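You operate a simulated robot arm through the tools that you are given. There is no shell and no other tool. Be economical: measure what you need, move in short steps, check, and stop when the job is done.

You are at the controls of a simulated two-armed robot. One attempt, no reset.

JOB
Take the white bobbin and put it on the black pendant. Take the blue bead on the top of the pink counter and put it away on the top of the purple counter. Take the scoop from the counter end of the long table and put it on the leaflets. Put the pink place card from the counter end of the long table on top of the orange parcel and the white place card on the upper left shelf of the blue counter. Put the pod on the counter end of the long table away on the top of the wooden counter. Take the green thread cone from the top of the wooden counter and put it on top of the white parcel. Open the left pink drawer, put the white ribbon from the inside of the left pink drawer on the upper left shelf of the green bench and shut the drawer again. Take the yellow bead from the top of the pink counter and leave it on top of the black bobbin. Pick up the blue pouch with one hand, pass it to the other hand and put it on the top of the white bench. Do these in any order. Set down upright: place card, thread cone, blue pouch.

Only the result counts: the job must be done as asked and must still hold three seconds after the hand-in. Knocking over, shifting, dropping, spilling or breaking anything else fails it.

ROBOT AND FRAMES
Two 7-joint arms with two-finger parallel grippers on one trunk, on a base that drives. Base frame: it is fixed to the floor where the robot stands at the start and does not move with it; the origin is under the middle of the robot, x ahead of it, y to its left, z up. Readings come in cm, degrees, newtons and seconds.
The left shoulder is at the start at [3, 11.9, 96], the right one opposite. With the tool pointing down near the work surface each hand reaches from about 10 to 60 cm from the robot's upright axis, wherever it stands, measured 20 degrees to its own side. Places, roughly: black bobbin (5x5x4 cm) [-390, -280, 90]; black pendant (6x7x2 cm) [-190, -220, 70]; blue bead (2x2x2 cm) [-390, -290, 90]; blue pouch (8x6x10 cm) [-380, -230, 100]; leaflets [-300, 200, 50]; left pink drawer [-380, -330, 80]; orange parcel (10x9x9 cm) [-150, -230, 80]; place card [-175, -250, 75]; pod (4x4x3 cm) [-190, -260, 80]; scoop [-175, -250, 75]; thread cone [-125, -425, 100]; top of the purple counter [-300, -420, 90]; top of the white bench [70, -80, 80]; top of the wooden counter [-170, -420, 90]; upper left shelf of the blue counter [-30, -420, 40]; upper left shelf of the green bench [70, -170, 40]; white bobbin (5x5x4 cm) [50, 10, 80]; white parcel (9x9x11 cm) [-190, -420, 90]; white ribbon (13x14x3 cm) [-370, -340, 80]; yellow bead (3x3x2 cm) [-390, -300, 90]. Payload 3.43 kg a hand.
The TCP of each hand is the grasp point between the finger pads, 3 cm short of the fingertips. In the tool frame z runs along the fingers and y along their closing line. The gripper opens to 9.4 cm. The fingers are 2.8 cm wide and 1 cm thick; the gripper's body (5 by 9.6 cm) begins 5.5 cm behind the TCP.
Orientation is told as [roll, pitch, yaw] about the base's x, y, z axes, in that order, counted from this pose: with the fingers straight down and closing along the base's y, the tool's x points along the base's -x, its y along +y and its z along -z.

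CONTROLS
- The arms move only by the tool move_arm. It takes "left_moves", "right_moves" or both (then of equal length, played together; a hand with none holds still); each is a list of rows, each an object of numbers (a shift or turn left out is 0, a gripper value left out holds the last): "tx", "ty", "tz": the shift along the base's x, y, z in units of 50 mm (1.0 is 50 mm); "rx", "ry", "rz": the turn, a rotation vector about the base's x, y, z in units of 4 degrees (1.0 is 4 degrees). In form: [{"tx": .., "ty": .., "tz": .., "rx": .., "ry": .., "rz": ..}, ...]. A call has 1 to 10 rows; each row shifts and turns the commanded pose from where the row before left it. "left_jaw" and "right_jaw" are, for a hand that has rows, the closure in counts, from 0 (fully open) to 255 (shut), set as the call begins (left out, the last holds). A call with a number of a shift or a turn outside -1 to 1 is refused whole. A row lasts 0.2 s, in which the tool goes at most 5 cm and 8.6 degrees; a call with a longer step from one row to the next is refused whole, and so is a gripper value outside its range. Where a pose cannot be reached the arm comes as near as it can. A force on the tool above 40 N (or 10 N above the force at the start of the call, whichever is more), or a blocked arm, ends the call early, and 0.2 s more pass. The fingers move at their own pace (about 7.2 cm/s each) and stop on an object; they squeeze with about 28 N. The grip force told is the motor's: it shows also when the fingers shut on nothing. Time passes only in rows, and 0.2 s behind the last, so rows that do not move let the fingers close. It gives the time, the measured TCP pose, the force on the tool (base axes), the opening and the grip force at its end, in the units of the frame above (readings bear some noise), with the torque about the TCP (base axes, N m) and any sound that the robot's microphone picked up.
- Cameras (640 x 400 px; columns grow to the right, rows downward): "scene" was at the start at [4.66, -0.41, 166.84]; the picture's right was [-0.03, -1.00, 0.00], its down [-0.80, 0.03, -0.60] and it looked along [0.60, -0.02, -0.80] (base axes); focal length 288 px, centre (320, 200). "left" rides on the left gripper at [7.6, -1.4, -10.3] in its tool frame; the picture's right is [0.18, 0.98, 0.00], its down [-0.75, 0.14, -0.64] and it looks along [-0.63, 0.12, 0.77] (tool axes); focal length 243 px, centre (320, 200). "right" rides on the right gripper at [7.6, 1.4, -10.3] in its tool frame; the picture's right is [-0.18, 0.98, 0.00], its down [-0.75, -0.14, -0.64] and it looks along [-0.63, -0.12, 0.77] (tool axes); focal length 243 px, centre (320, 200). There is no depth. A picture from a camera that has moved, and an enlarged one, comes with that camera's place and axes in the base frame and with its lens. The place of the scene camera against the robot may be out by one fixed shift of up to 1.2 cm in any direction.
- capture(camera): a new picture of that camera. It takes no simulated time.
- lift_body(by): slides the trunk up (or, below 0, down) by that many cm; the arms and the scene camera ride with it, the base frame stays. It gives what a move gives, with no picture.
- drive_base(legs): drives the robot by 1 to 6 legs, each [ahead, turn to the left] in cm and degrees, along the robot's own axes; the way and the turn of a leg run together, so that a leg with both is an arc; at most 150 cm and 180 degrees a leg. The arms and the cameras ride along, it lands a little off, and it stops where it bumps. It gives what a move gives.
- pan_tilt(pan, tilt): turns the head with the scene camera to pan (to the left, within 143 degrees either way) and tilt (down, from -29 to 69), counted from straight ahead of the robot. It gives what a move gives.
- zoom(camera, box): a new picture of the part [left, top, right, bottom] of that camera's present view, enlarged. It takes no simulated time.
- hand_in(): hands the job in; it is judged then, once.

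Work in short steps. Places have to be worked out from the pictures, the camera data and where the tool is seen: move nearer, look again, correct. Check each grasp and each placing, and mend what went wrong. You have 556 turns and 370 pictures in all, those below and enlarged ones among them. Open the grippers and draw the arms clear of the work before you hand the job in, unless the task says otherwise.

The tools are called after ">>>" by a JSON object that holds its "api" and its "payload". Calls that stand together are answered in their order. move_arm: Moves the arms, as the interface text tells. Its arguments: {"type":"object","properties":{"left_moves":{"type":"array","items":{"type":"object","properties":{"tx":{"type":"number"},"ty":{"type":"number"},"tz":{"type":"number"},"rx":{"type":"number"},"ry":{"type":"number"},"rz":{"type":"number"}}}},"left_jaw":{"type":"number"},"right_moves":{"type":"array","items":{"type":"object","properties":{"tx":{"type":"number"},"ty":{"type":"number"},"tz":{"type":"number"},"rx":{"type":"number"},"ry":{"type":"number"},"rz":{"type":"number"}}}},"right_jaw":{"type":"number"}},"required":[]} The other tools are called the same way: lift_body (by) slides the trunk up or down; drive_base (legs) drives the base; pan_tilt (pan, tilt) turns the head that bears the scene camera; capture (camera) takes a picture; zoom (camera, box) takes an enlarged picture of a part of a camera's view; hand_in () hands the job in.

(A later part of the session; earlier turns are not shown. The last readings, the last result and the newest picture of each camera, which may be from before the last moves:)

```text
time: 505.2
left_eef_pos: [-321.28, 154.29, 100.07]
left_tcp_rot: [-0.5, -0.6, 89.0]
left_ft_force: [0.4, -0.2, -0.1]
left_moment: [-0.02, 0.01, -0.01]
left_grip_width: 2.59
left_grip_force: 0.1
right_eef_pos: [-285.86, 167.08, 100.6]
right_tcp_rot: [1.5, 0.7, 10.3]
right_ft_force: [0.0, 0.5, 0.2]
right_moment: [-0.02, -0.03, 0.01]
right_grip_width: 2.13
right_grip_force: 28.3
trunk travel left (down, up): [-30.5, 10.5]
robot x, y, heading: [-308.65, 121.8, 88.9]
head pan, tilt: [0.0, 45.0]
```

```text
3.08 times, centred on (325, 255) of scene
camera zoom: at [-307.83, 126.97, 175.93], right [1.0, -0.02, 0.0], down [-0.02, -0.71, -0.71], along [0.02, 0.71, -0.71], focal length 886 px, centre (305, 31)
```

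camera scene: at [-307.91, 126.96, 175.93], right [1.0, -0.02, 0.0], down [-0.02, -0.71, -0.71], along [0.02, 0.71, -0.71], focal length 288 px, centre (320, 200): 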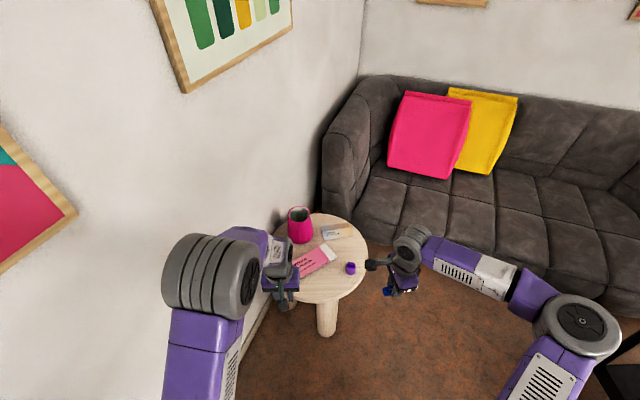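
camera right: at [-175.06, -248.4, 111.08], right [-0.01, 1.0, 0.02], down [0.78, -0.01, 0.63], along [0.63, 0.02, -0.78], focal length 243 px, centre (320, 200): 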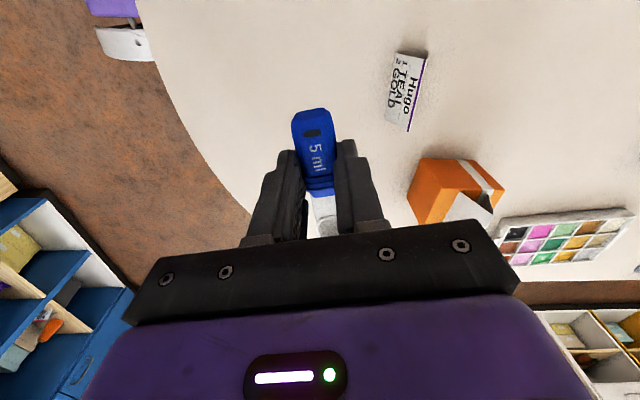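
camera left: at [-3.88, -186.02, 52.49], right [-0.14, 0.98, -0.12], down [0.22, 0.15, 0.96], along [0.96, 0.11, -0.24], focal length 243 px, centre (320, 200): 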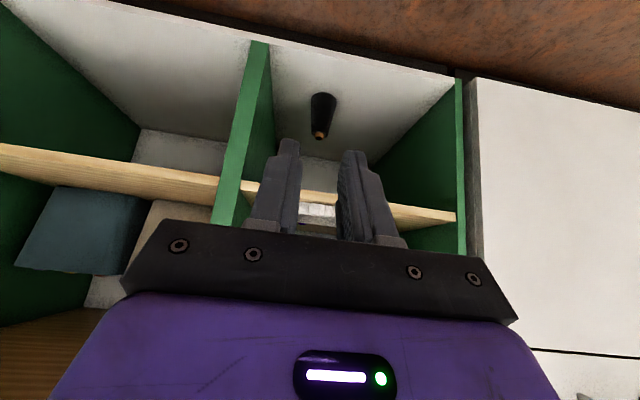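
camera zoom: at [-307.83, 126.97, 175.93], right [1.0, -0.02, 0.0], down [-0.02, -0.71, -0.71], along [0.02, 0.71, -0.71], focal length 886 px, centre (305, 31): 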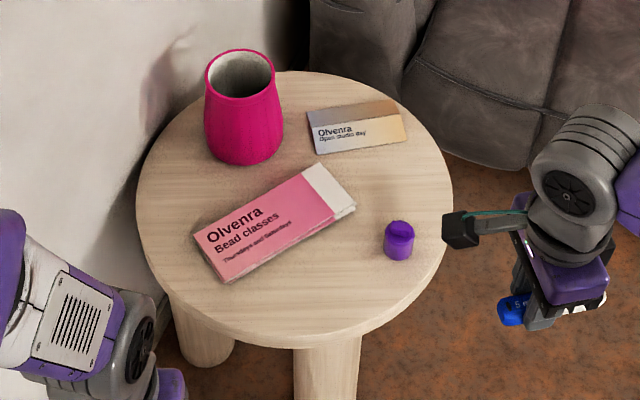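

Stack centre ≈(-310.6,207.6), ~25×11 cm. I rotate the right hand back so it aligns with the heading (wider reach).

>>> {"api": "move_arm", "payload": {"right_moves": [{"rz": 1}, {"rz": 1}, {"rz": 1}, {"rz": 1}, {"rz": 1}, {"rz": 1}, {"rz": 1}, {"rz": 1}, {"rz": 1}, {"rz": 1}]}}

>>> {"api": "move_arm", "payload": {"right_moves": [{"rz": 1}, {"rz": 1}, {"rz": 1}, {"rz": 1}, {"rz": 1}, {"rz": 1}, {"rz": 1}, {"rz": 1}, {"rz": 1}, {"rz": 0.6}]}}

>>> {"api": "drive_base", "payload": {"legs": [[26, 0]]}}

>>> {"api": "lift_body", "payload": {"by": -24}}

>>> {"api": "capture", "payload": {"camera": "scene"}}

>>> {"api": "capture", "payload": {"camera": "right"}}

```text
time: 507.4
left_eef_pos: [-321.32, 154.27, 100.02]
left_tcp_rot: [-0.5, -0.6, 89.0]
left_ft_force: [-0.5, 0.4, 0.4]
left_moment: [0.04, -0.01, -0.03]
left_grip_width: 2.59
left_grip_force: 0.0
right_eef_pos: [-285.97, 166.94, 100.57]
right_tcp_rot: [1.5, 0.7, 50.4]
right_ft_force: [0.0, 0.3, -0.8]
right_moment: [0.03, -0.03, 0.01]
right_grip_width: 2.13
right_grip_force: 28.3
trunk travel left (down, up): [-30.5, 10.5]
robot x, y, heading: [-308.56, 121.93, 88.8]
head pan, tilt: [0.0, 45.0]
```

```text
time: 509.6
left_eef_pos: [-321.33, 154.42, 99.99]
left_tcp_rot: [-0.5, -0.6, 89.0]
left_ft_force: [0.0, 0.2, 0.8]
left_moment: [0.0, 0.0, -0.05]
left_grip_width: 2.59
left_grip_force: 0.2
right_eef_pos: [-286.01, 167.07, 100.51]
right_tcp_rot: [1.5, 0.6, 88.8]
right_ft_force: [-0.3, -0.1, -1.5]
right_moment: [-0.03, 0.01, 0.0]
right_grip_width: 2.14
right_grip_force: 27.9
trunk travel left (down, up): [-30.5, 10.5]
robot x, y, heading: [-308.08, 122.27, 88.8]
head pan, tilt: [0.0, 45.0]
```

```text
time: 511.5
left_eef_pos: [-320.65, 180.64, 99.95]
left_tcp_rot: [-0.4, -0.6, 88.8]
left_ft_force: [-0.2, 0.2, -0.3]
left_moment: [0.01, -0.01, -0.04]
left_grip_width: 2.57
left_grip_force: 0.0
right_eef_pos: [-285.2, 193.31, 100.62]
right_tcp_rot: [1.5, 0.6, 88.6]
right_ft_force: [0.5, 0.4, -0.8]
right_moment: [0.01, -0.02, -0.04]
right_grip_width: 2.12
right_grip_force: 27.9
trunk travel left (down, up): [-30.5, 10.5]
robot x, y, heading: [-307.48, 148.32, 88.6]
head pan, tilt: [0.0, 45.0]
```

```text
time: 514.0
left_eef_pos: [-320.71, 180.61, 76.08]
left_tcp_rot: [-0.5, -0.6, 88.7]
left_ft_force: [-0.1, 0.5, 0.1]
left_moment: [0.0, 0.0, 0.0]
left_grip_width: 2.6
left_grip_force: 0.1
right_eef_pos: [-285.27, 193.29, 76.6]
right_tcp_rot: [1.5, 0.6, 88.6]
right_ft_force: [-0.1, -0.2, -1.3]
right_moment: [0.03, -0.05, -0.02]
right_grip_width: 2.18
right_grip_force: 28.1
trunk travel left (down, up): [-6.5, 34.5]
robot x, y, heading: [-307.49, 148.08, 88.6]
head pan, tilt: [0.0, 45.0]
```

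```text
160 pictures are left
camera scene: at [-307.27, 153.25, 151.94], right [1.0, -0.03, 0.0], down [-0.02, -0.71, -0.71], along [0.02, 0.71, -0.71], focal length 288 px, centre (320, 200)
```

scene: 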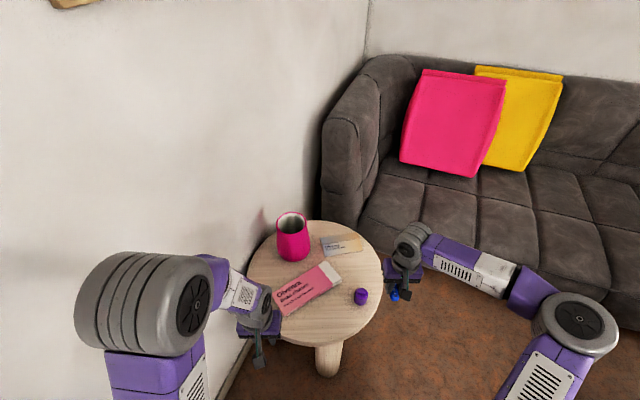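

```text
159 pictures are left
camera right: at [-286.56, 185.91, 87.06], right [-0.98, 0.21, 0.02], down [0.18, 0.76, 0.63], along [0.11, 0.62, -0.78], focal length 243 px, centre (320, 200)
```

right: 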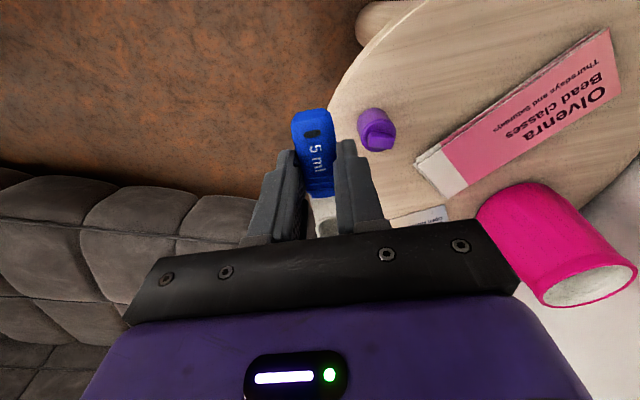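

I bring the scoop over the stack centre ≈(-312,207.5), keeping high.

>>> {"api": "move_arm", "payload": {"right_moves": [{"tx": -0.8, "ty": 0.3}, {"tx": -0.9, "ty": 0.3}, {"tx": -0.9, "ty": 0.3}, {"tx": -0.9, "ty": 0.4}, {"tx": -0.9, "ty": 0.5}, {"tx": -0.9, "ty": 0.6}, {}], "left_moves": [{"ty": -0.8}, {"ty": -0.6}, {}, {}, {}, {}, {}]}}

>>> {"api": "capture", "payload": {"camera": "right"}}

>>> {"api": "zoom", "payload": {"camera": "scene", "box": [240, 200, 390, 350]}}

```text
refused: row 5 steps farther than a row can; nothing moved
```

```text
158 pictures are left
camera right: at [-286.56, 185.91, 87.06], right [-0.98, 0.21, 0.02], down [0.18, 0.76, 0.63], along [0.11, 0.62, -0.78], focal length 243 px, centre (320, 200)
```

right: 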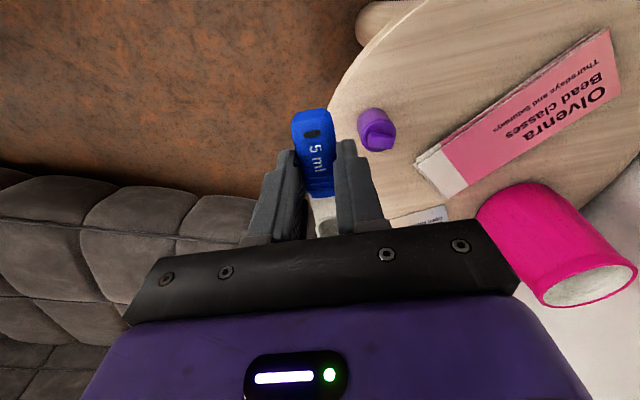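

```text
2.67 times, centred on (315, 275) of scene
camera zoom: at [-307.27, 153.25, 151.94], right [1.0, -0.03, 0.0], down [-0.02, -0.71, -0.71], along [0.02, 0.71, -0.71], focal length 768 px, centre (333, 0)
```

zoom: 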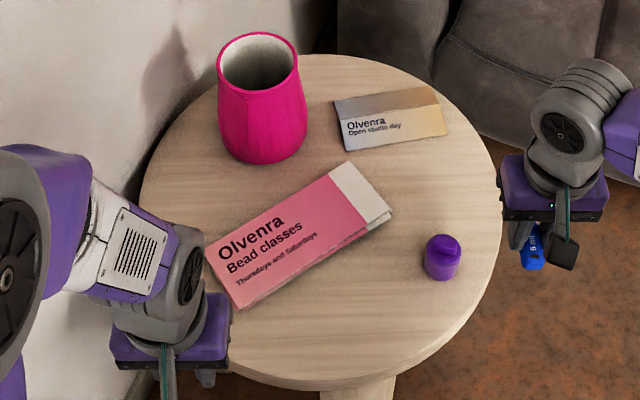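

>>> {"api": "move_arm", "payload": {"right_moves": [{"tx": -0.8, "ty": 0.3}, {"tx": -0.9, "ty": 0.3}, {"tx": -0.9, "ty": 0.3}, {"tx": -0.9, "ty": 0.4}, {"tx": -0.85, "ty": 0.5}, {"tx": -0.85, "ty": 0.5}, {}], "left_moves": [{"ty": -0.8}, {"ty": -0.6}, {}, {}, {}, {}, {}]}}

>>> {"api": "capture", "payload": {"camera": "right"}}

>>> {"api": "zoom", "payload": {"camera": "scene", "box": [240, 200, 390, 350]}}

```text
time: 515.6
left_eef_pos: [-320.21, 176.04, 76.14]
left_tcp_rot: [-0.6, -0.5, 88.8]
left_ft_force: [0.0, 0.0, 0.6]
left_moment: [0.01, 0.01, 0.0]
left_grip_width: 2.58
left_grip_force: 0.1
left hand out of reach, approached as far as the arm can: row 2
right_eef_pos: [-288.18, 194.34, 76.58]
right_tcp_rot: [1.5, 0.6, 88.6]
right_ft_force: [-0.3, 0.1, 0.3]
right_moment: [-0.01, -0.03, 0.04]
right_grip_width: 2.13
right_grip_force: 28.6
right hand out of reach, approached as far as the arm can: row 1, 2, 3, 4, 5, 6
trunk travel left (down, up): [-6.5, 34.5]
robot x, y, heading: [-307.46, 148.1, 88.3]
head pan, tilt: [0.0, 45.0]
```

```text
156 pictures are left
camera right: at [-289.46, 186.94, 87.03], right [-0.98, 0.21, 0.03], down [0.18, 0.75, 0.63], along [0.11, 0.62, -0.78], focal length 243 px, centre (320, 200)
```

right: 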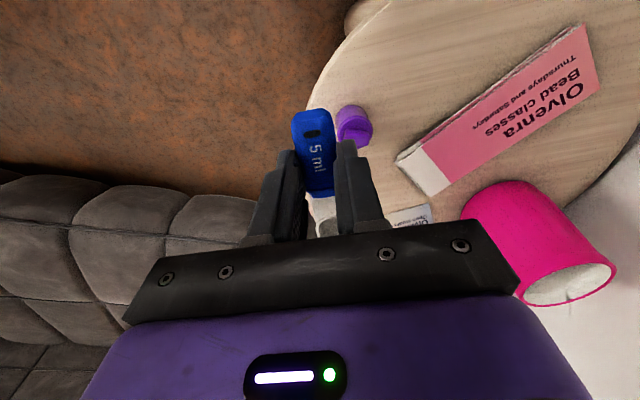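

```text
2.67 times, centred on (315, 275) of scene
camera zoom: at [-307.26, 153.26, 151.93], right [1.0, -0.03, 0.0], down [-0.02, -0.71, -0.71], along [0.02, 0.71, -0.71], focal length 768 px, centre (333, 0)
```

zoom: 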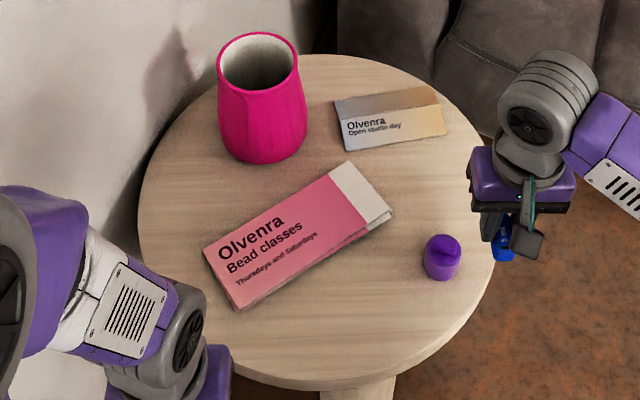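

The right arm's present elbow posture can't reach so far left. I reposition the robot to stand east of the table facing north-west, so that the stack lies on the right hand's side.

>>> {"api": "drive_base", "payload": {"legs": [[-30, 0], [0, -31], [43, 0], [0, 83.5]]}}

>>> {"api": "capture", "payload": {"camera": "scene"}}

>>> {"api": "capture", "payload": {"camera": "right"}}

```text
time: 524.9
left_eef_pos: [-314.71, 162.28, 76.14]
left_tcp_rot: [-0.5, -0.5, 140.3]
left_ft_force: [0.6, 0.6, 0.2]
left_moment: [-0.01, 0.02, -0.02]
left_grip_width: 2.64
left_grip_force: 0.0
right_eef_pos: [-308.89, 198.61, 76.65]
right_tcp_rot: [1.6, 0.4, 140.1]
right_ft_force: [-0.3, -0.4, 0.0]
right_moment: [-0.05, 0.0, 0.01]
right_grip_width: 2.17
right_grip_force: 27.7
trunk travel left (down, up): [-6.5, 34.5]
robot x, y, heading: [-285.21, 154.76, 140.3]
head pan, tilt: [0.0, 45.0]
```

```text
154 pictures are left
camera scene: at [-288.86, 157.84, 151.93], right [0.64, 0.77, 0.0], down [0.54, -0.45, -0.71], along [-0.54, 0.45, -0.71], focal length 288 px, centre (320, 200)
```

scene: 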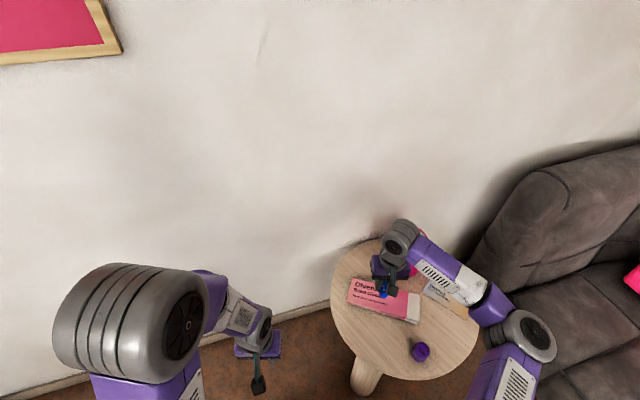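

```text
153 pictures are left
camera right: at [-304.0, 193.05, 87.03], right [-0.77, -0.64, 0.03], down [-0.48, 0.61, 0.63], along [-0.42, 0.47, -0.77], focal length 243 px, centre (320, 200)
```

right: 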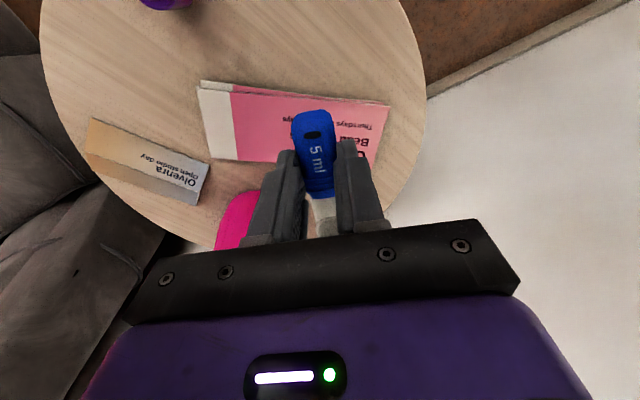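

The stack centre is ≈(-311,206.4). I move 5 cm nearer and rotate the hand so the scoop lies more along the stack.

>>> {"api": "drive_base", "payload": {"legs": [[5, 0]]}}

>>> {"api": "move_arm", "payload": {"right_moves": [{"rz": -1}, {"rz": -1}, {"rz": -1}, {"rz": -1}, {"rz": -1}, {"rz": -1}, {"rz": -1}, {"rz": -1}, {"rz": -1}, {"rz": -1}]}}

>>> {"api": "move_arm", "payload": {"right_moves": [{"rz": -1}, {"rz": -1}, {"rz": -1}, {"rz": -1}, {"rz": -1}, {"rz": -1}, {"rz": -1}, {"rz": -1}, {}]}}

>>> {"api": "capture", "payload": {"camera": "right"}}

>>> {"api": "capture", "payload": {"camera": "scene"}}

```text
time: 525.8
left_eef_pos: [-318.62, 165.34, 76.21]
left_tcp_rot: [-0.5, -0.4, 140.3]
left_ft_force: [-0.7, 0.3, 0.7]
left_moment: [-0.01, 0.0, 0.02]
left_grip_width: 2.57
left_grip_force: 0.0
right_eef_pos: [-312.93, 201.96, 76.66]
right_tcp_rot: [1.6, 0.6, 140.1]
right_ft_force: [0.0, -1.1, -0.5]
right_moment: [-0.01, 0.01, 0.0]
right_grip_width: 2.16
right_grip_force: 27.9
trunk travel left (down, up): [-6.5, 34.5]
robot x, y, heading: [-288.82, 157.78, 139.9]
head pan, tilt: [0.0, 45.0]
```

```text
time: 528.0
left_eef_pos: [-318.61, 165.47, 76.12]
left_tcp_rot: [-0.5, -0.5, 140.3]
left_ft_force: [-0.1, 0.5, -0.8]
left_moment: [0.02, -0.01, 0.01]
left_grip_width: 2.59
left_grip_force: 0.0
right_eef_pos: [-312.86, 201.97, 76.67]
right_tcp_rot: [1.7, 0.5, 100.0]
right_ft_force: [-0.3, -0.2, 0.3]
right_moment: [0.01, -0.01, 0.02]
right_grip_width: 2.15
right_grip_force: 27.9
trunk travel left (down, up): [-6.5, 34.5]
robot x, y, heading: [-289.08, 157.8, 139.8]
head pan, tilt: [0.0, 45.0]
```

```text
time: 530.0
left_eef_pos: [-318.69, 165.41, 76.23]
left_tcp_rot: [-0.6, -0.6, 140.3]
left_ft_force: [0.0, 0.2, -0.5]
left_moment: [0.03, -0.02, -0.01]
left_grip_width: 2.6
left_grip_force: 0.0
right_eef_pos: [-312.87, 201.88, 76.53]
right_tcp_rot: [1.6, 0.5, 68.1]
right_ft_force: [0.3, 1.0, -0.4]
right_moment: [0.01, -0.02, -0.01]
right_grip_width: 2.17
right_grip_force: 28.1
trunk travel left (down, up): [-6.5, 34.5]
robot x, y, heading: [-289.17, 158.22, 140.0]
head pan, tilt: [0.0, 45.0]
```

```text
152 pictures are left
camera right: at [-316.81, 195.44, 87.03], right [-0.84, 0.54, 0.03], down [0.43, 0.65, 0.63], along [0.32, 0.54, -0.78], focal length 243 px, centre (320, 200)
```

right: 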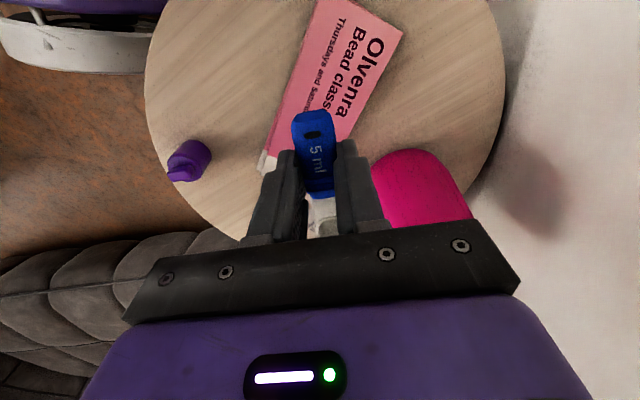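

```text
151 pictures are left
camera scene: at [-292.72, 161.08, 151.93], right [0.64, 0.77, 0.0], down [0.54, -0.45, -0.71], along [-0.54, 0.45, -0.71], focal length 288 px, centre (320, 200)
```

scene: 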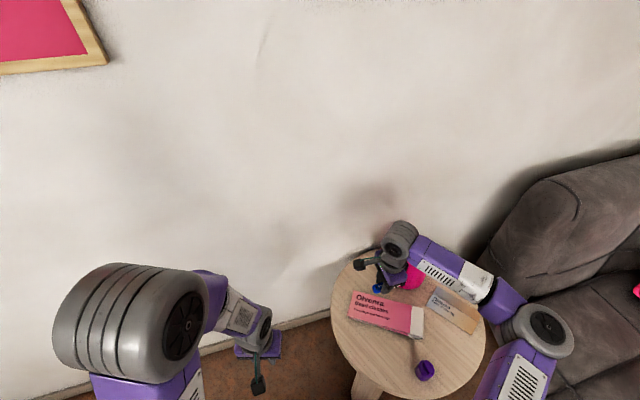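

I centre over the stack and descend.

>>> {"api": "move_arm", "payload": {"right_moves": [{"tx": 0.12, "ty": 0.5}, {"tz": -0.8}, {"tz": -0.8}, {"tz": -0.8}, {"tz": -0.6}, {"tz": -0.3}, {}]}}

>>> {"api": "capture", "payload": {"camera": "right"}}

>>> {"api": "zoom", "payload": {"camera": "scene", "box": [320, 210, 500, 390]}}

```text
time: 531.6
left_eef_pos: [-318.59, 165.34, 76.17]
left_tcp_rot: [-0.5, -0.5, 140.3]
left_ft_force: [1.4, -1.2, 1.3]
left_moment: [0.04, -0.02, -0.02]
left_grip_width: 2.59
left_grip_force: 0.0
right_eef_pos: [-312.34, 204.17, 60.05]
right_tcp_rot: [1.6, 0.5, 68.3]
right_ft_force: [-0.4, 0.6, -0.1]
right_moment: [-0.01, -0.02, 0.03]
right_grip_width: 2.15
right_grip_force: 28.4
trunk travel left (down, up): [-6.5, 34.5]
robot x, y, heading: [-289.28, 158.15, 140.0]
head pan, tilt: [0.0, 45.0]
```

```text
150 pictures are left
camera right: at [-316.24, 197.86, 70.5], right [-0.84, 0.54, 0.03], down [0.43, 0.65, 0.63], along [0.32, 0.54, -0.78], focal length 243 px, centre (320, 200)
```

right: 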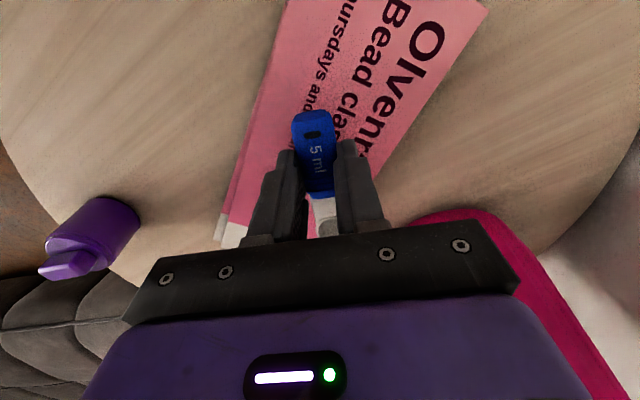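

```text
2.22 times, centred on (410, 300) of scene
camera zoom: at [-292.72, 161.08, 151.93], right [0.64, 0.77, 0.0], down [0.54, -0.45, -0.71], along [-0.54, 0.45, -0.71], focal length 640 px, centre (120, -22)
```

zoom: 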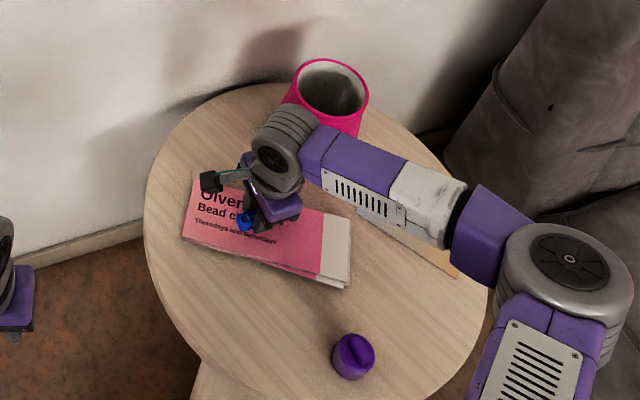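

The projected scoop lies fully inside the stack. I lower to contact.

>>> {"api": "move_arm", "payload": {"right_moves": [{"tz": -0.4}, {"tz": -0.2}, {"tz": -0.1}, {"tz": -0.08}, {"tz": -0.08}, {}]}}

```text
time: 532.4
left_eef_pos: [-318.4, 165.4, 76.23]
left_tcp_rot: [-0.5, -0.5, 140.3]
left_ft_force: [-0.3, 0.7, -0.4]
left_moment: [-0.02, -0.01, 0.0]
left_grip_width: 2.58
left_grip_force: 0.0
right_eef_pos: [-312.3, 204.41, 57.59]
right_tcp_rot: [2.2, 0.6, 68.2]
right_ft_force: [6.4, -4.5, 18.6]
right_moment: [-0.21, -0.36, -0.08]
right_grip_width: 2.18
right_grip_force: 28.0
right hand out of reach, approached as far as the arm can: row 2
trunk travel left (down, up): [-6.5, 34.5]
robot x, y, heading: [-289.44, 158.12, 140.1]
head pan, tilt: [0.0, 45.0]
stopped in row 3 (right hand): the force on the tool passed its limit at 45 N (the readings are from after the stop); the commanded pose is now the measured one
```

>>> {"api": "capture", "payload": {"camera": "right"}}

>>> {"api": "zoom", "payload": {"camera": "scene", "box": [320, 210, 500, 390]}}

```text
148 pictures are left
camera right: at [-316.02, 197.87, 68.06], right [-0.84, 0.54, 0.04], down [0.44, 0.64, 0.63], along [0.31, 0.55, -0.78], focal length 243 px, centre (320, 200)
```

right: 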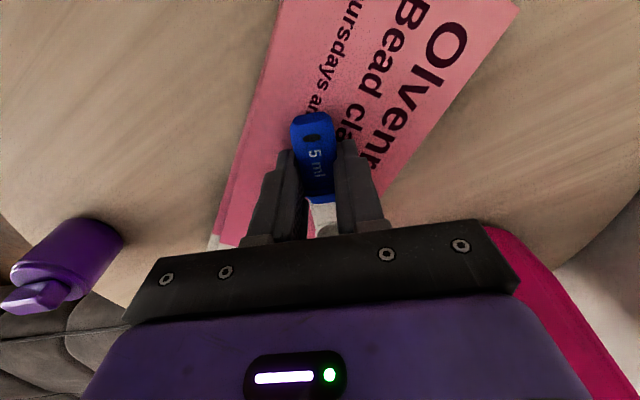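

```text
2.22 times, centred on (410, 300) of scene
camera zoom: at [-292.59, 160.95, 151.94], right [0.64, 0.77, 0.0], down [0.54, -0.45, -0.71], along [-0.54, 0.45, -0.71], focal length 640 px, centre (120, -22)
```

zoom: 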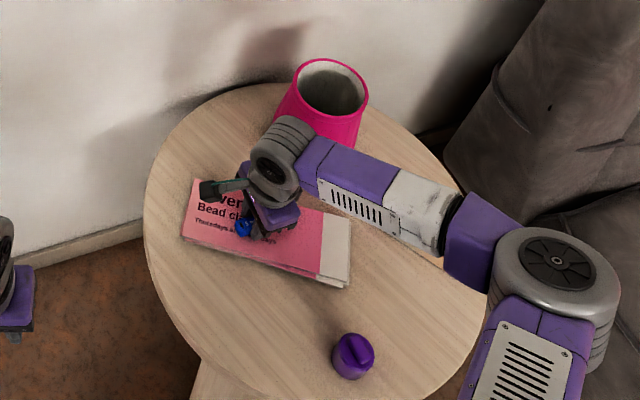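

Contact is directly beneath the fingers — the scoop rests on the stack (top ≈54). I ease off and open.

>>> {"api": "move_arm", "payload": {"right_moves": [{"tz": 0.03}, {}]}}

>>> {"api": "move_arm", "payload": {"right_moves": [{}, {}, {}], "right_jaw": 150}}

>>> {"api": "capture", "payload": {"camera": "right"}}

```text
time: 533.0
left_eef_pos: [-318.51, 165.44, 76.16]
left_tcp_rot: [-0.5, -0.4, 140.4]
left_ft_force: [-0.1, 0.3, -1.3]
left_moment: [-0.01, -0.04, 0.01]
left_grip_width: 2.59
left_grip_force: 0.0
right_eef_pos: [-312.29, 204.4, 57.67]
right_tcp_rot: [2.2, 0.5, 68.3]
right_ft_force: [3.3, -3.9, 12.9]
right_moment: [-0.18, -0.26, -0.06]
right_grip_width: 2.17
right_grip_force: 28.0
trunk travel left (down, up): [-6.5, 34.5]
robot x, y, heading: [-289.11, 157.92, 140.0]
head pan, tilt: [0.0, 45.0]
```

```text
time: 533.8
left_eef_pos: [-318.68, 165.37, 76.15]
left_tcp_rot: [-0.5, -0.5, 140.2]
left_ft_force: [-0.8, 0.6, 0.4]
left_moment: [0.0, 0.01, 0.01]
left_grip_width: 2.56
left_grip_force: 0.0
right_eef_pos: [-312.31, 204.56, 57.55]
right_tcp_rot: [2.3, 0.5, 68.1]
right_ft_force: [-6.4, 3.4, 13.5]
right_moment: [0.08, -0.16, 0.06]
right_grip_width: 3.45
right_grip_force: 0.0
trunk travel left (down, up): [-6.5, 34.5]
robot x, y, heading: [-289.07, 157.93, 139.9]
head pan, tilt: [0.0, 45.0]
```

```text
146 pictures are left
camera right: at [-316.09, 197.96, 68.07], right [-0.84, 0.54, 0.04], down [0.44, 0.64, 0.63], along [0.31, 0.55, -0.78], focal length 243 px, centre (320, 200)
```

right: 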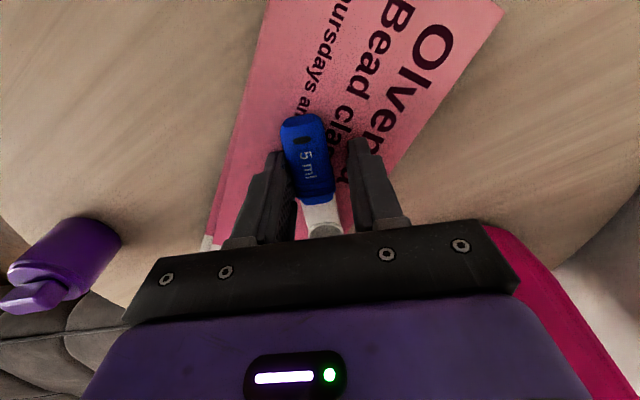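

The scoop is released on the stack. I rise straight up and check.

>>> {"api": "move_arm", "payload": {"right_moves": [{"tz": 0.2}, {"tz": 0.4}, {"tz": 0.8}, {"tz": 0.9}, {"tz": 0.9}, {"tz": 0.6}, {}]}}

>>> {"api": "capture", "payload": {"camera": "right"}}

```text
time: 535.4
left_eef_pos: [-318.53, 165.41, 76.25]
left_tcp_rot: [-0.5, -0.5, 140.2]
left_ft_force: [0.4, -1.4, 0.3]
left_moment: [0.0, -0.03, 0.01]
left_grip_width: 2.55
left_grip_force: 0.1
right_eef_pos: [-312.18, 204.51, 76.61]
right_tcp_rot: [2.1, 0.6, 68.2]
right_ft_force: [-0.6, -0.4, -0.4]
right_moment: [0.01, 0.02, 0.0]
right_grip_width: 3.86
right_grip_force: 0.1
trunk travel left (down, up): [-6.5, 34.5]
robot x, y, heading: [-288.95, 157.65, 139.8]
head pan, tilt: [0.0, 45.0]
```

```text
145 pictures are left
camera right: at [-315.99, 197.94, 87.03], right [-0.84, 0.54, 0.03], down [0.43, 0.64, 0.63], along [0.31, 0.55, -0.78], focal length 243 px, centre (320, 200)
```

right: 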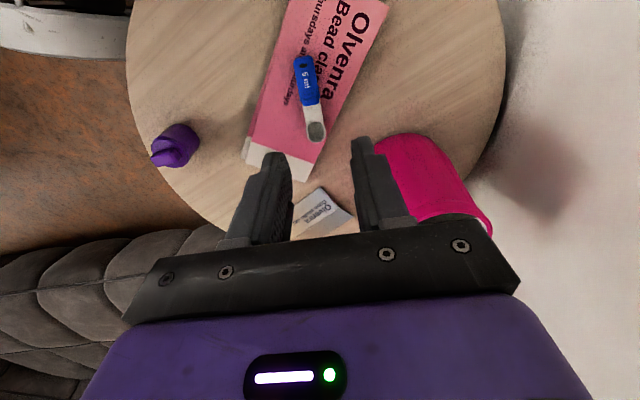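

The scoop lies on the leaflets. I raise the trunk, turn the right hand back and retrace my way out of the corner.

>>> {"api": "lift_body", "payload": {"by": 24}}

>>> {"api": "drive_base", "payload": {"legs": [[-6, 0], [0, -83], [-44, 0], [0, 33], [-130, 0]]}}

>>> {"api": "pan_tilt", "payload": {"pan": 0, "tilt": 40}}

>>> {"api": "capture", "payload": {"camera": "scene"}}

```text
time: 537.9
left_eef_pos: [-318.52, 165.4, 100.14]
left_tcp_rot: [-0.5, -0.5, 140.3]
left_ft_force: [1.0, 0.8, 0.5]
left_moment: [-0.05, 0.04, 0.03]
left_grip_width: 2.58
left_grip_force: 0.1
right_eef_pos: [-312.11, 204.49, 100.45]
right_tcp_rot: [2.1, 0.6, 68.3]
right_ft_force: [-0.7, 0.1, -0.6]
right_moment: [0.03, 0.0, -0.04]
right_grip_width: 3.9
right_grip_force: 0.0
trunk travel left (down, up): [-30.5, 10.5]
robot x, y, heading: [-289.3, 157.83, 140.0]
head pan, tilt: [0.0, 45.0]
```

```text
time: 552.4
left_eef_pos: [-321.28, 14.31, 100.05]
left_tcp_rot: [-0.6, -0.5, 90.5]
left_ft_force: [-0.4, 0.7, -0.8]
left_moment: [0.0, -0.01, 0.03]
left_grip_width: 2.59
left_grip_force: 0.1
right_eef_pos: [-287.36, 34.48, 100.58]
right_tcp_rot: [2.2, 0.5, 18.3]
right_ft_force: [0.4, 0.6, 0.1]
right_moment: [-0.02, -0.01, 0.01]
right_grip_width: 3.85
right_grip_force: 0.1
trunk travel left (down, up): [-30.5, 10.5]
robot x, y, heading: [-308.08, -13.23, 90.1]
head pan, tilt: [0.0, 45.0]
```

```text
time: 553.1
left_eef_pos: [-321.21, 14.26, 100.1]
left_tcp_rot: [-0.4, -0.5, 90.5]
left_ft_force: [0.3, 0.6, -1.0]
left_moment: [0.0, -0.04, -0.01]
left_grip_width: 2.58
left_grip_force: 0.2
right_eef_pos: [-287.32, 34.63, 100.54]
right_tcp_rot: [2.1, 0.5, 18.3]
right_ft_force: [-0.1, -0.3, 0.9]
right_moment: [0.01, 0.0, -0.01]
right_grip_width: 3.89
right_grip_force: 0.1
trunk travel left (down, up): [-30.5, 10.5]
robot x, y, heading: [-308.04, -13.09, 90.2]
head pan, tilt: [0.0, 40.0]
```

```text
144 pictures are left
camera scene: at [-307.71, -7.83, 176.65], right [1.0, 0.0, 0.0], down [0.0, -0.64, -0.77], along [0.0, 0.77, -0.64], focal length 288 px, centre (320, 200)
```

scene: 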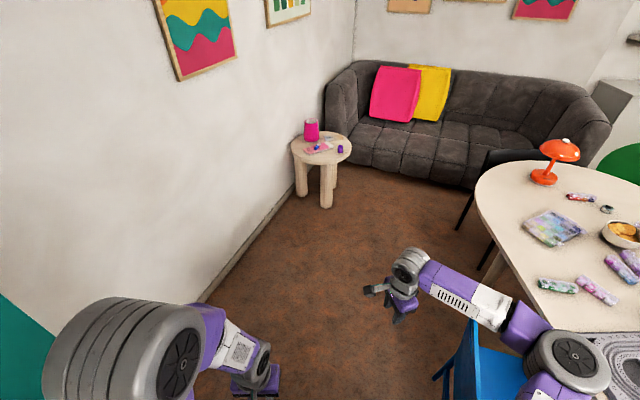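

Good. I continue backing down the aisle to y≈-190.

>>> {"api": "drive_base", "payload": {"legs": [[-130, 0], [-75, 0], [0, 90]]}}

>>> {"api": "move_arm", "payload": {"right_moves": [{"rz": 1}, {"rz": 1}, {"rz": 1}, {"rz": 1}, {"rz": 1}, {"rz": 1}, {"rz": 1}, {"rz": 1}, {"rz": 1}, {"rz": 1}]}}

>>> {"api": "move_arm", "payload": {"right_moves": [{"rz": 1}, {"rz": 1}, {"rz": 1}, {"rz": 1}, {"rz": 1}, {"rz": 1}, {"rz": 1}, {"rz": 1}, {}]}}

>>> {"api": "pan_tilt", "payload": {"pan": 0, "tilt": 45}}

>>> {"api": "capture", "payload": {"camera": "scene"}}

```text
time: 567.1
left_eef_pos: [-334.05, -231.35, 100.16]
left_tcp_rot: [-0.5, -0.5, -179.7]
left_ft_force: [-0.8, -0.2, 0.2]
left_moment: [0.0, -0.01, 0.0]
left_grip_width: 2.57
left_grip_force: 0.0
right_eef_pos: [-354.15, -197.47, 100.51]
right_tcp_rot: [2.1, 0.5, 108.2]
right_ft_force: [0.4, 0.2, 0.4]
right_moment: [0.02, -0.01, 0.0]
right_grip_width: 3.86
right_grip_force: 0.1
trunk travel left (down, up): [-30.5, 10.5]
robot x, y, heading: [-306.35, -218.01, -180.1]
head pan, tilt: [0.0, 40.0]
```

```text
time: 569.3
left_eef_pos: [-334.05, -231.39, 100.18]
left_tcp_rot: [-0.5, -0.4, -179.6]
left_ft_force: [0.2, 0.0, 0.2]
left_moment: [0.0, -0.01, -0.03]
left_grip_width: 2.58
left_grip_force: 0.1
right_eef_pos: [-354.17, -197.39, 100.46]
right_tcp_rot: [2.1, 0.4, 148.2]
right_ft_force: [0.3, 0.2, -0.1]
right_moment: [0.02, 0.0, 0.01]
right_grip_width: 3.88
right_grip_force: 0.1
trunk travel left (down, up): [-30.5, 10.5]
robot x, y, heading: [-306.42, -217.95, -180.0]
head pan, tilt: [0.0, 40.0]
```

```text
time: 571.3
left_eef_pos: [-333.98, -231.35, 100.11]
left_tcp_rot: [-0.4, -0.6, -179.7]
left_ft_force: [-0.2, 0.0, 0.1]
left_moment: [-0.04, -0.01, -0.04]
left_grip_width: 2.57
left_grip_force: 0.0
right_eef_pos: [-354.16, -197.39, 100.58]
right_tcp_rot: [2.2, 0.4, -179.7]
right_ft_force: [0.2, -0.4, -0.1]
right_moment: [0.02, -0.02, 0.02]
right_grip_width: 3.88
right_grip_force: 0.1
trunk travel left (down, up): [-30.5, 10.5]
robot x, y, heading: [-306.69, -218.15, -179.8]
head pan, tilt: [0.0, 40.0]
```

```text
time: 571.9
left_eef_pos: [-333.97, -231.31, 100.13]
left_tcp_rot: [-0.5, -0.6, -179.7]
left_ft_force: [-0.3, -0.2, -0.3]
left_moment: [-0.01, 0.01, -0.05]
left_grip_width: 2.58
left_grip_force: 0.1
right_eef_pos: [-354.13, -197.35, 100.49]
right_tcp_rot: [2.1, 0.5, -179.8]
right_ft_force: [-0.3, 0.0, -0.1]
right_moment: [0.04, 0.01, 0.01]
right_grip_width: 3.88
right_grip_force: 0.0
trunk travel left (down, up): [-30.5, 10.5]
robot x, y, heading: [-306.78, -218.39, -180.0]
head pan, tilt: [0.0, 45.0]
```

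```text
143 pictures are left
camera scene: at [-311.38, -218.22, 175.93], right [0.0, 1.0, 0.0], down [0.71, 0.0, -0.71], along [-0.71, 0.0, -0.71], focal length 288 px, centre (320, 200)
```

scene: 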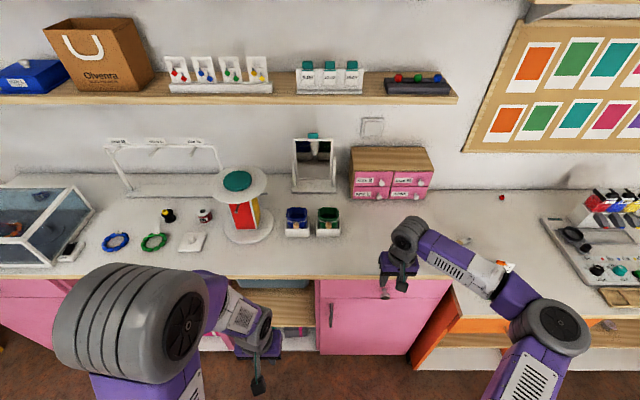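

>>> {"api": "zoom", "payload": {"camera": "scene", "box": [260, 180, 380, 260]}}

>>> {"api": "zoom", "payload": {"camera": "scene", "box": [130, 190, 220, 260]}}

```text
5.00 times, centred on (320, 220) of scene
camera zoom: at [-311.38, -218.22, 175.93], right [0.0, 1.0, 0.0], down [0.71, 0.0, -0.71], along [-0.71, 0.0, -0.71], focal length 1439 px, centre (320, 100)
```

zoom: 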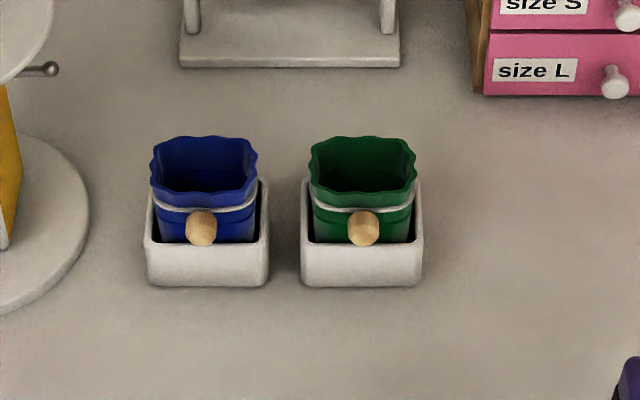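

```text
5.71 times, centred on (175, 225) of scene
camera zoom: at [-311.38, -218.22, 175.93], right [0.0, 1.0, 0.0], down [0.71, 0.0, -0.71], along [-0.71, 0.0, -0.71], focal length 1645 px, centre (1149, 57)
```

zoom: 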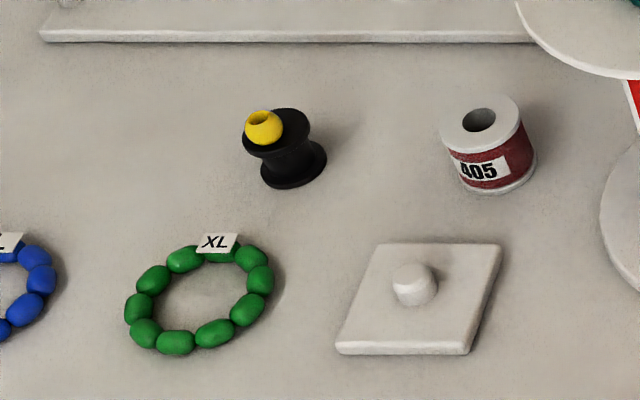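

The yellow bead is still on the bobbin. Pouch centre ≈(-381,-226.5), rim z≈100, in a 5-cm-high holder. First I try to restore the right arm's elbow-up posture in free space: raise the hand high and bring it inward.

>>> {"api": "move_arm", "payload": {"right_moves": [{"tz": 0.9}, {"tz": 0.9}, {"tz": 0.9}, {"tz": 0.9}, {"tz": 0.9}, {"tz": 0.9}, {"tz": 0.9}, {"ty": -0.8}, {"ty": -0.8}, {}]}}

>>> {"api": "capture", "payload": {"camera": "scene"}}

```text
time: 574.1
left_eef_pos: [-333.98, -231.19, 100.21]
left_tcp_rot: [-0.5, -0.6, -179.7]
left_ft_force: [-0.2, -0.7, 0.3]
left_moment: [-0.03, 0.01, 0.02]
left_grip_width: 2.59
left_grip_force: 0.0
right_eef_pos: [-347.31, -196.64, 129.76]
right_tcp_rot: [2.3, 0.2, 179.8]
right_ft_force: [-0.3, 0.2, 0.1]
right_moment: [0.03, 0.0, 0.01]
right_grip_width: 3.88
right_grip_force: 0.3
right hand out of reach, approached as far as the arm can: row 2, 3, 4, 5, 6, 7, 8, 9
trunk travel left (down, up): [-30.5, 10.5]
robot x, y, heading: [-306.55, -217.84, -179.9]
head pan, tilt: [0.0, 45.0]
```

```text
140 pictures are left
camera scene: at [-311.38, -218.18, 175.92], right [0.0, 1.0, 0.0], down [0.71, 0.0, -0.71], along [-0.71, 0.0, -0.71], focal length 288 px, centre (320, 200)
```

scene: 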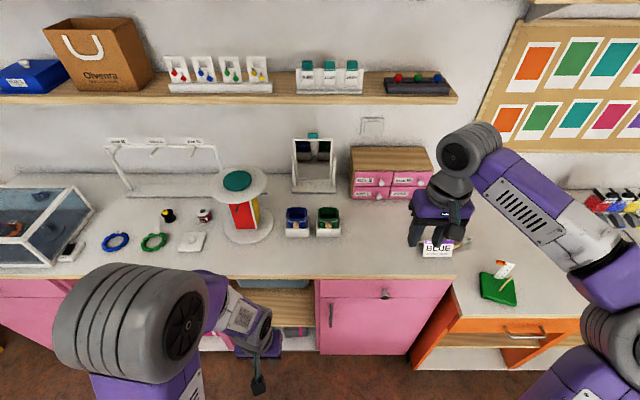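

I back off 20 cm and try stretching the right arm straight forward at shoulder height, then swinging inward while stretched.

>>> {"api": "drive_base", "payload": {"legs": [[-22, 0]]}}

>>> {"api": "move_arm", "payload": {"right_moves": [{"tz": -0.9}, {"tz": -0.9}, {"tz": -0.6}, {"tx": -0.9}, {"tx": -0.9}, {"tx": -0.9}, {"tx": -0.9}, {"tx": -0.9}, {"tx": -0.9}, {"tx": -0.9}]}}

>>> {"api": "move_arm", "payload": {"right_moves": [{"ty": -0.9}, {"ty": -0.9}, {"ty": -0.9}, {"ty": -0.9}, {"ty": -0.9}, {"tx": 0.9}, {"tx": 0.9}, {"tx": 0.9}, {"tx": 0.9}, {"tx": 0.9}]}}

>>> {"api": "capture", "payload": {"camera": "scene"}}

```text
time: 575.8
left_eef_pos: [-311.94, -231.3, 100.07]
left_tcp_rot: [-0.4, -0.4, -179.6]
left_ft_force: [-0.3, 0.2, -0.3]
left_moment: [0.01, -0.01, 0.03]
left_grip_width: 2.61
left_grip_force: 0.1
right_eef_pos: [-325.17, -196.75, 129.77]
right_tcp_rot: [2.3, 0.3, -179.9]
right_ft_force: [0.1, 1.1, 0.5]
right_moment: [0.01, 0.0, 0.02]
right_grip_width: 3.89
right_grip_force: 0.1
trunk travel left (down, up): [-30.5, 10.5]
robot x, y, heading: [-284.5, -218.21, -179.7]
head pan, tilt: [0.0, 45.0]
```

```text
time: 578.0
left_eef_pos: [-311.89, -231.36, 100.27]
left_tcp_rot: [-0.5, -0.5, -179.6]
left_ft_force: [-0.4, -0.5, -1.0]
left_moment: [-0.03, 0.02, -0.03]
left_grip_width: 2.61
left_grip_force: 0.1
right_eef_pos: [-336.53, -185.92, 112.1]
right_tcp_rot: [2.3, 0.2, -180.0]
right_ft_force: [0.5, 0.8, -0.6]
right_moment: [-0.01, -0.02, 0.05]
right_grip_width: 3.9
right_grip_force: 0.1
right hand out of reach, approached as far as the arm can: row 4, 5, 6, 7, 8, 9, 10
trunk travel left (down, up): [-30.5, 10.5]
robot x, y, heading: [-284.33, -218.09, -179.7]
head pan, tilt: [0.0, 45.0]
```

```text
time: 580.2
left_eef_pos: [-312.04, -231.25, 100.12]
left_tcp_rot: [-0.4, -0.6, -179.6]
left_ft_force: [1.1, 0.2, 0.9]
left_moment: [0.02, 0.02, 0.01]
left_grip_width: 2.57
left_grip_force: 0.1
right_eef_pos: [-308.46, -199.24, 111.16]
right_tcp_rot: [2.4, 0.5, -179.9]
right_ft_force: [-0.2, 0.8, -0.1]
right_moment: [0.0, 0.01, -0.03]
right_grip_width: 3.88
right_grip_force: 0.1
right hand out of reach, approached as far as the arm can: row 1, 2, 3, 4, 5, 10
trunk travel left (down, up): [-30.5, 10.5]
robot x, y, heading: [-284.41, -218.17, -179.8]
head pan, tilt: [0.0, 45.0]
```

```text
139 pictures are left
camera scene: at [-289.38, -218.04, 175.92], right [0.0, 1.0, 0.0], down [0.71, 0.0, -0.71], along [-0.71, 0.0, -0.71], focal length 288 px, centre (320, 200)
```

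scene: 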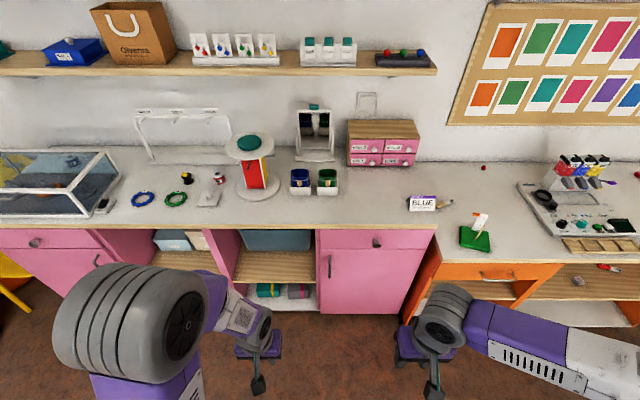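

Still stuck at a joint limit. I try rolling the tool outward (tip to the right), which should force the elbow up, then move inward.

>>> {"api": "move_arm", "payload": {"right_moves": [{"rx": 1, "tx": -0.5}, {"rx": 1, "tx": -0.5}, {"rx": 1, "tx": -0.5}, {"rx": 1}, {"rx": 1}, {"rx": 1}, {"rx": 1}, {"rx": 1}, {"rx": 1}, {"rx": 1}]}}

>>> {"api": "move_arm", "payload": {"right_moves": [{"rx": 1}, {"rx": 1}, {"rx": 1}, {"rx": 1}, {"rx": 1}, {"ty": -0.8}, {"ty": -0.8}, {"ty": -0.8}, {}]}}

>>> {"api": "capture", "payload": {"camera": "scene"}}

```text
time: 582.4
left_eef_pos: [-311.91, -231.41, 100.07]
left_tcp_rot: [-0.5, -0.6, -179.6]
left_ft_force: [-0.1, -1.2, 0.7]
left_moment: [-0.02, 0.04, 0.04]
left_grip_width: 2.58
left_grip_force: 0.1
right_eef_pos: [-315.94, -199.33, 110.98]
right_tcp_rot: [-37.8, 0.3, 180.0]
right_ft_force: [0.7, 0.4, -0.7]
right_moment: [0.02, -0.01, -0.01]
right_grip_width: 3.88
right_grip_force: 0.1
trunk travel left (down, up): [-30.5, 10.5]
robot x, y, heading: [-284.48, -218.24, -180.0]
head pan, tilt: [0.0, 45.0]
```

```text
time: 584.4
left_eef_pos: [-311.74, -232.3, 99.99]
left_tcp_rot: [-0.1, 0.0, -177.4]
left_ft_force: [-0.6, 1.0, 0.3]
left_moment: [0.01, 0.02, -0.01]
left_grip_width: 2.55
left_grip_force: 0.1
right_eef_pos: [-316.01, -209.87, 111.18]
right_tcp_rot: [-58.4, 0.3, 177.5]
right_ft_force: [0.5, -0.4, -0.6]
right_moment: [0.03, 0.01, 0.02]
right_grip_width: 3.88
right_grip_force: 0.0
trunk travel left (down, up): [-30.5, 10.5]
robot x, y, heading: [-284.39, -218.33, -179.7]
head pan, tilt: [0.0, 45.0]
```

```text
138 pictures are left
camera scene: at [-289.31, -218.12, 175.93], right [0.0, 1.0, 0.0], down [0.71, 0.0, -0.71], along [-0.71, 0.0, -0.71], focal length 288 px, centre (320, 200)
```

scene: 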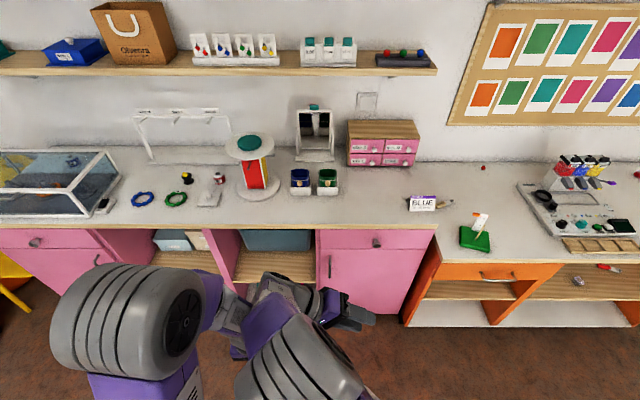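

The elbow flipped up. Now I unroll the tool while moving it back to the right, away from the left arm.

>>> {"api": "move_arm", "payload": {"right_moves": [{"ty": 0.6}, {"ty": 0.6, "rx": -1}, {"ty": 0.4, "rx": -1}, {"rx": -1}, {"rx": -1}, {"rx": -1}, {"rx": -1}, {"rx": -1}, {"rx": -1}, {"rx": -1}], "left_moves": [{"ty": -0.3}, {}, {}, {}, {}, {}, {}, {}, {}, {}]}}

>>> {"api": "move_arm", "payload": {"right_moves": [{"rx": -1}, {"rx": -1}, {"rx": -1}, {"rx": -1}, {"rx": -1}, {"rx": -0.6}, {"tz": -0.6}, {}]}}

>>> {"api": "capture", "payload": {"camera": "scene"}}

```text
time: 586.6
left_eef_pos: [-311.98, -232.74, 100.15]
left_tcp_rot: [-0.4, -0.2, -179.6]
left_ft_force: [-0.3, 1.0, 0.4]
left_moment: [-0.01, 0.01, -0.04]
left_grip_width: 2.58
left_grip_force: 0.0
right_eef_pos: [-315.94, -203.36, 111.13]
right_tcp_rot: [-21.7, 0.3, 179.9]
right_ft_force: [-0.3, 0.8, -0.5]
right_moment: [-0.04, 0.0, 0.0]
right_grip_width: 3.87
right_grip_force: 0.1
trunk travel left (down, up): [-30.5, 10.5]
robot x, y, heading: [-284.35, -218.28, -179.7]
head pan, tilt: [0.0, 45.0]
```

```text
time: 588.4
left_eef_pos: [-311.93, -232.8, 100.22]
left_tcp_rot: [-0.5, -0.2, -179.6]
left_ft_force: [-0.9, -0.1, 0.5]
left_moment: [-0.01, 0.07, -0.01]
left_grip_width: 2.6
left_grip_force: 0.0
right_eef_pos: [-315.93, -203.18, 108.02]
right_tcp_rot: [0.7, 0.4, -179.9]
right_ft_force: [-0.3, -0.9, -1.9]
right_moment: [-0.04, 0.01, -0.02]
right_grip_width: 3.9
right_grip_force: 0.1
trunk travel left (down, up): [-30.5, 10.5]
robot x, y, heading: [-284.15, -217.72, -179.8]
head pan, tilt: [0.0, 45.0]
```

```text
137 pictures are left
camera scene: at [-289.26, -218.15, 175.93], right [0.0, 1.0, 0.0], down [0.71, 0.0, -0.71], along [-0.71, 0.0, -0.71], focal length 288 px, centre (320, 200)
```

scene: 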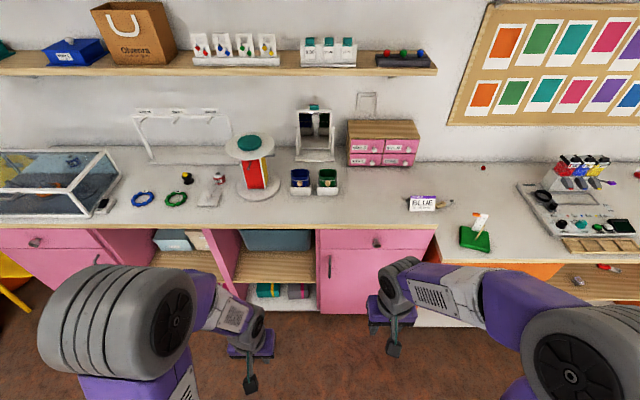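

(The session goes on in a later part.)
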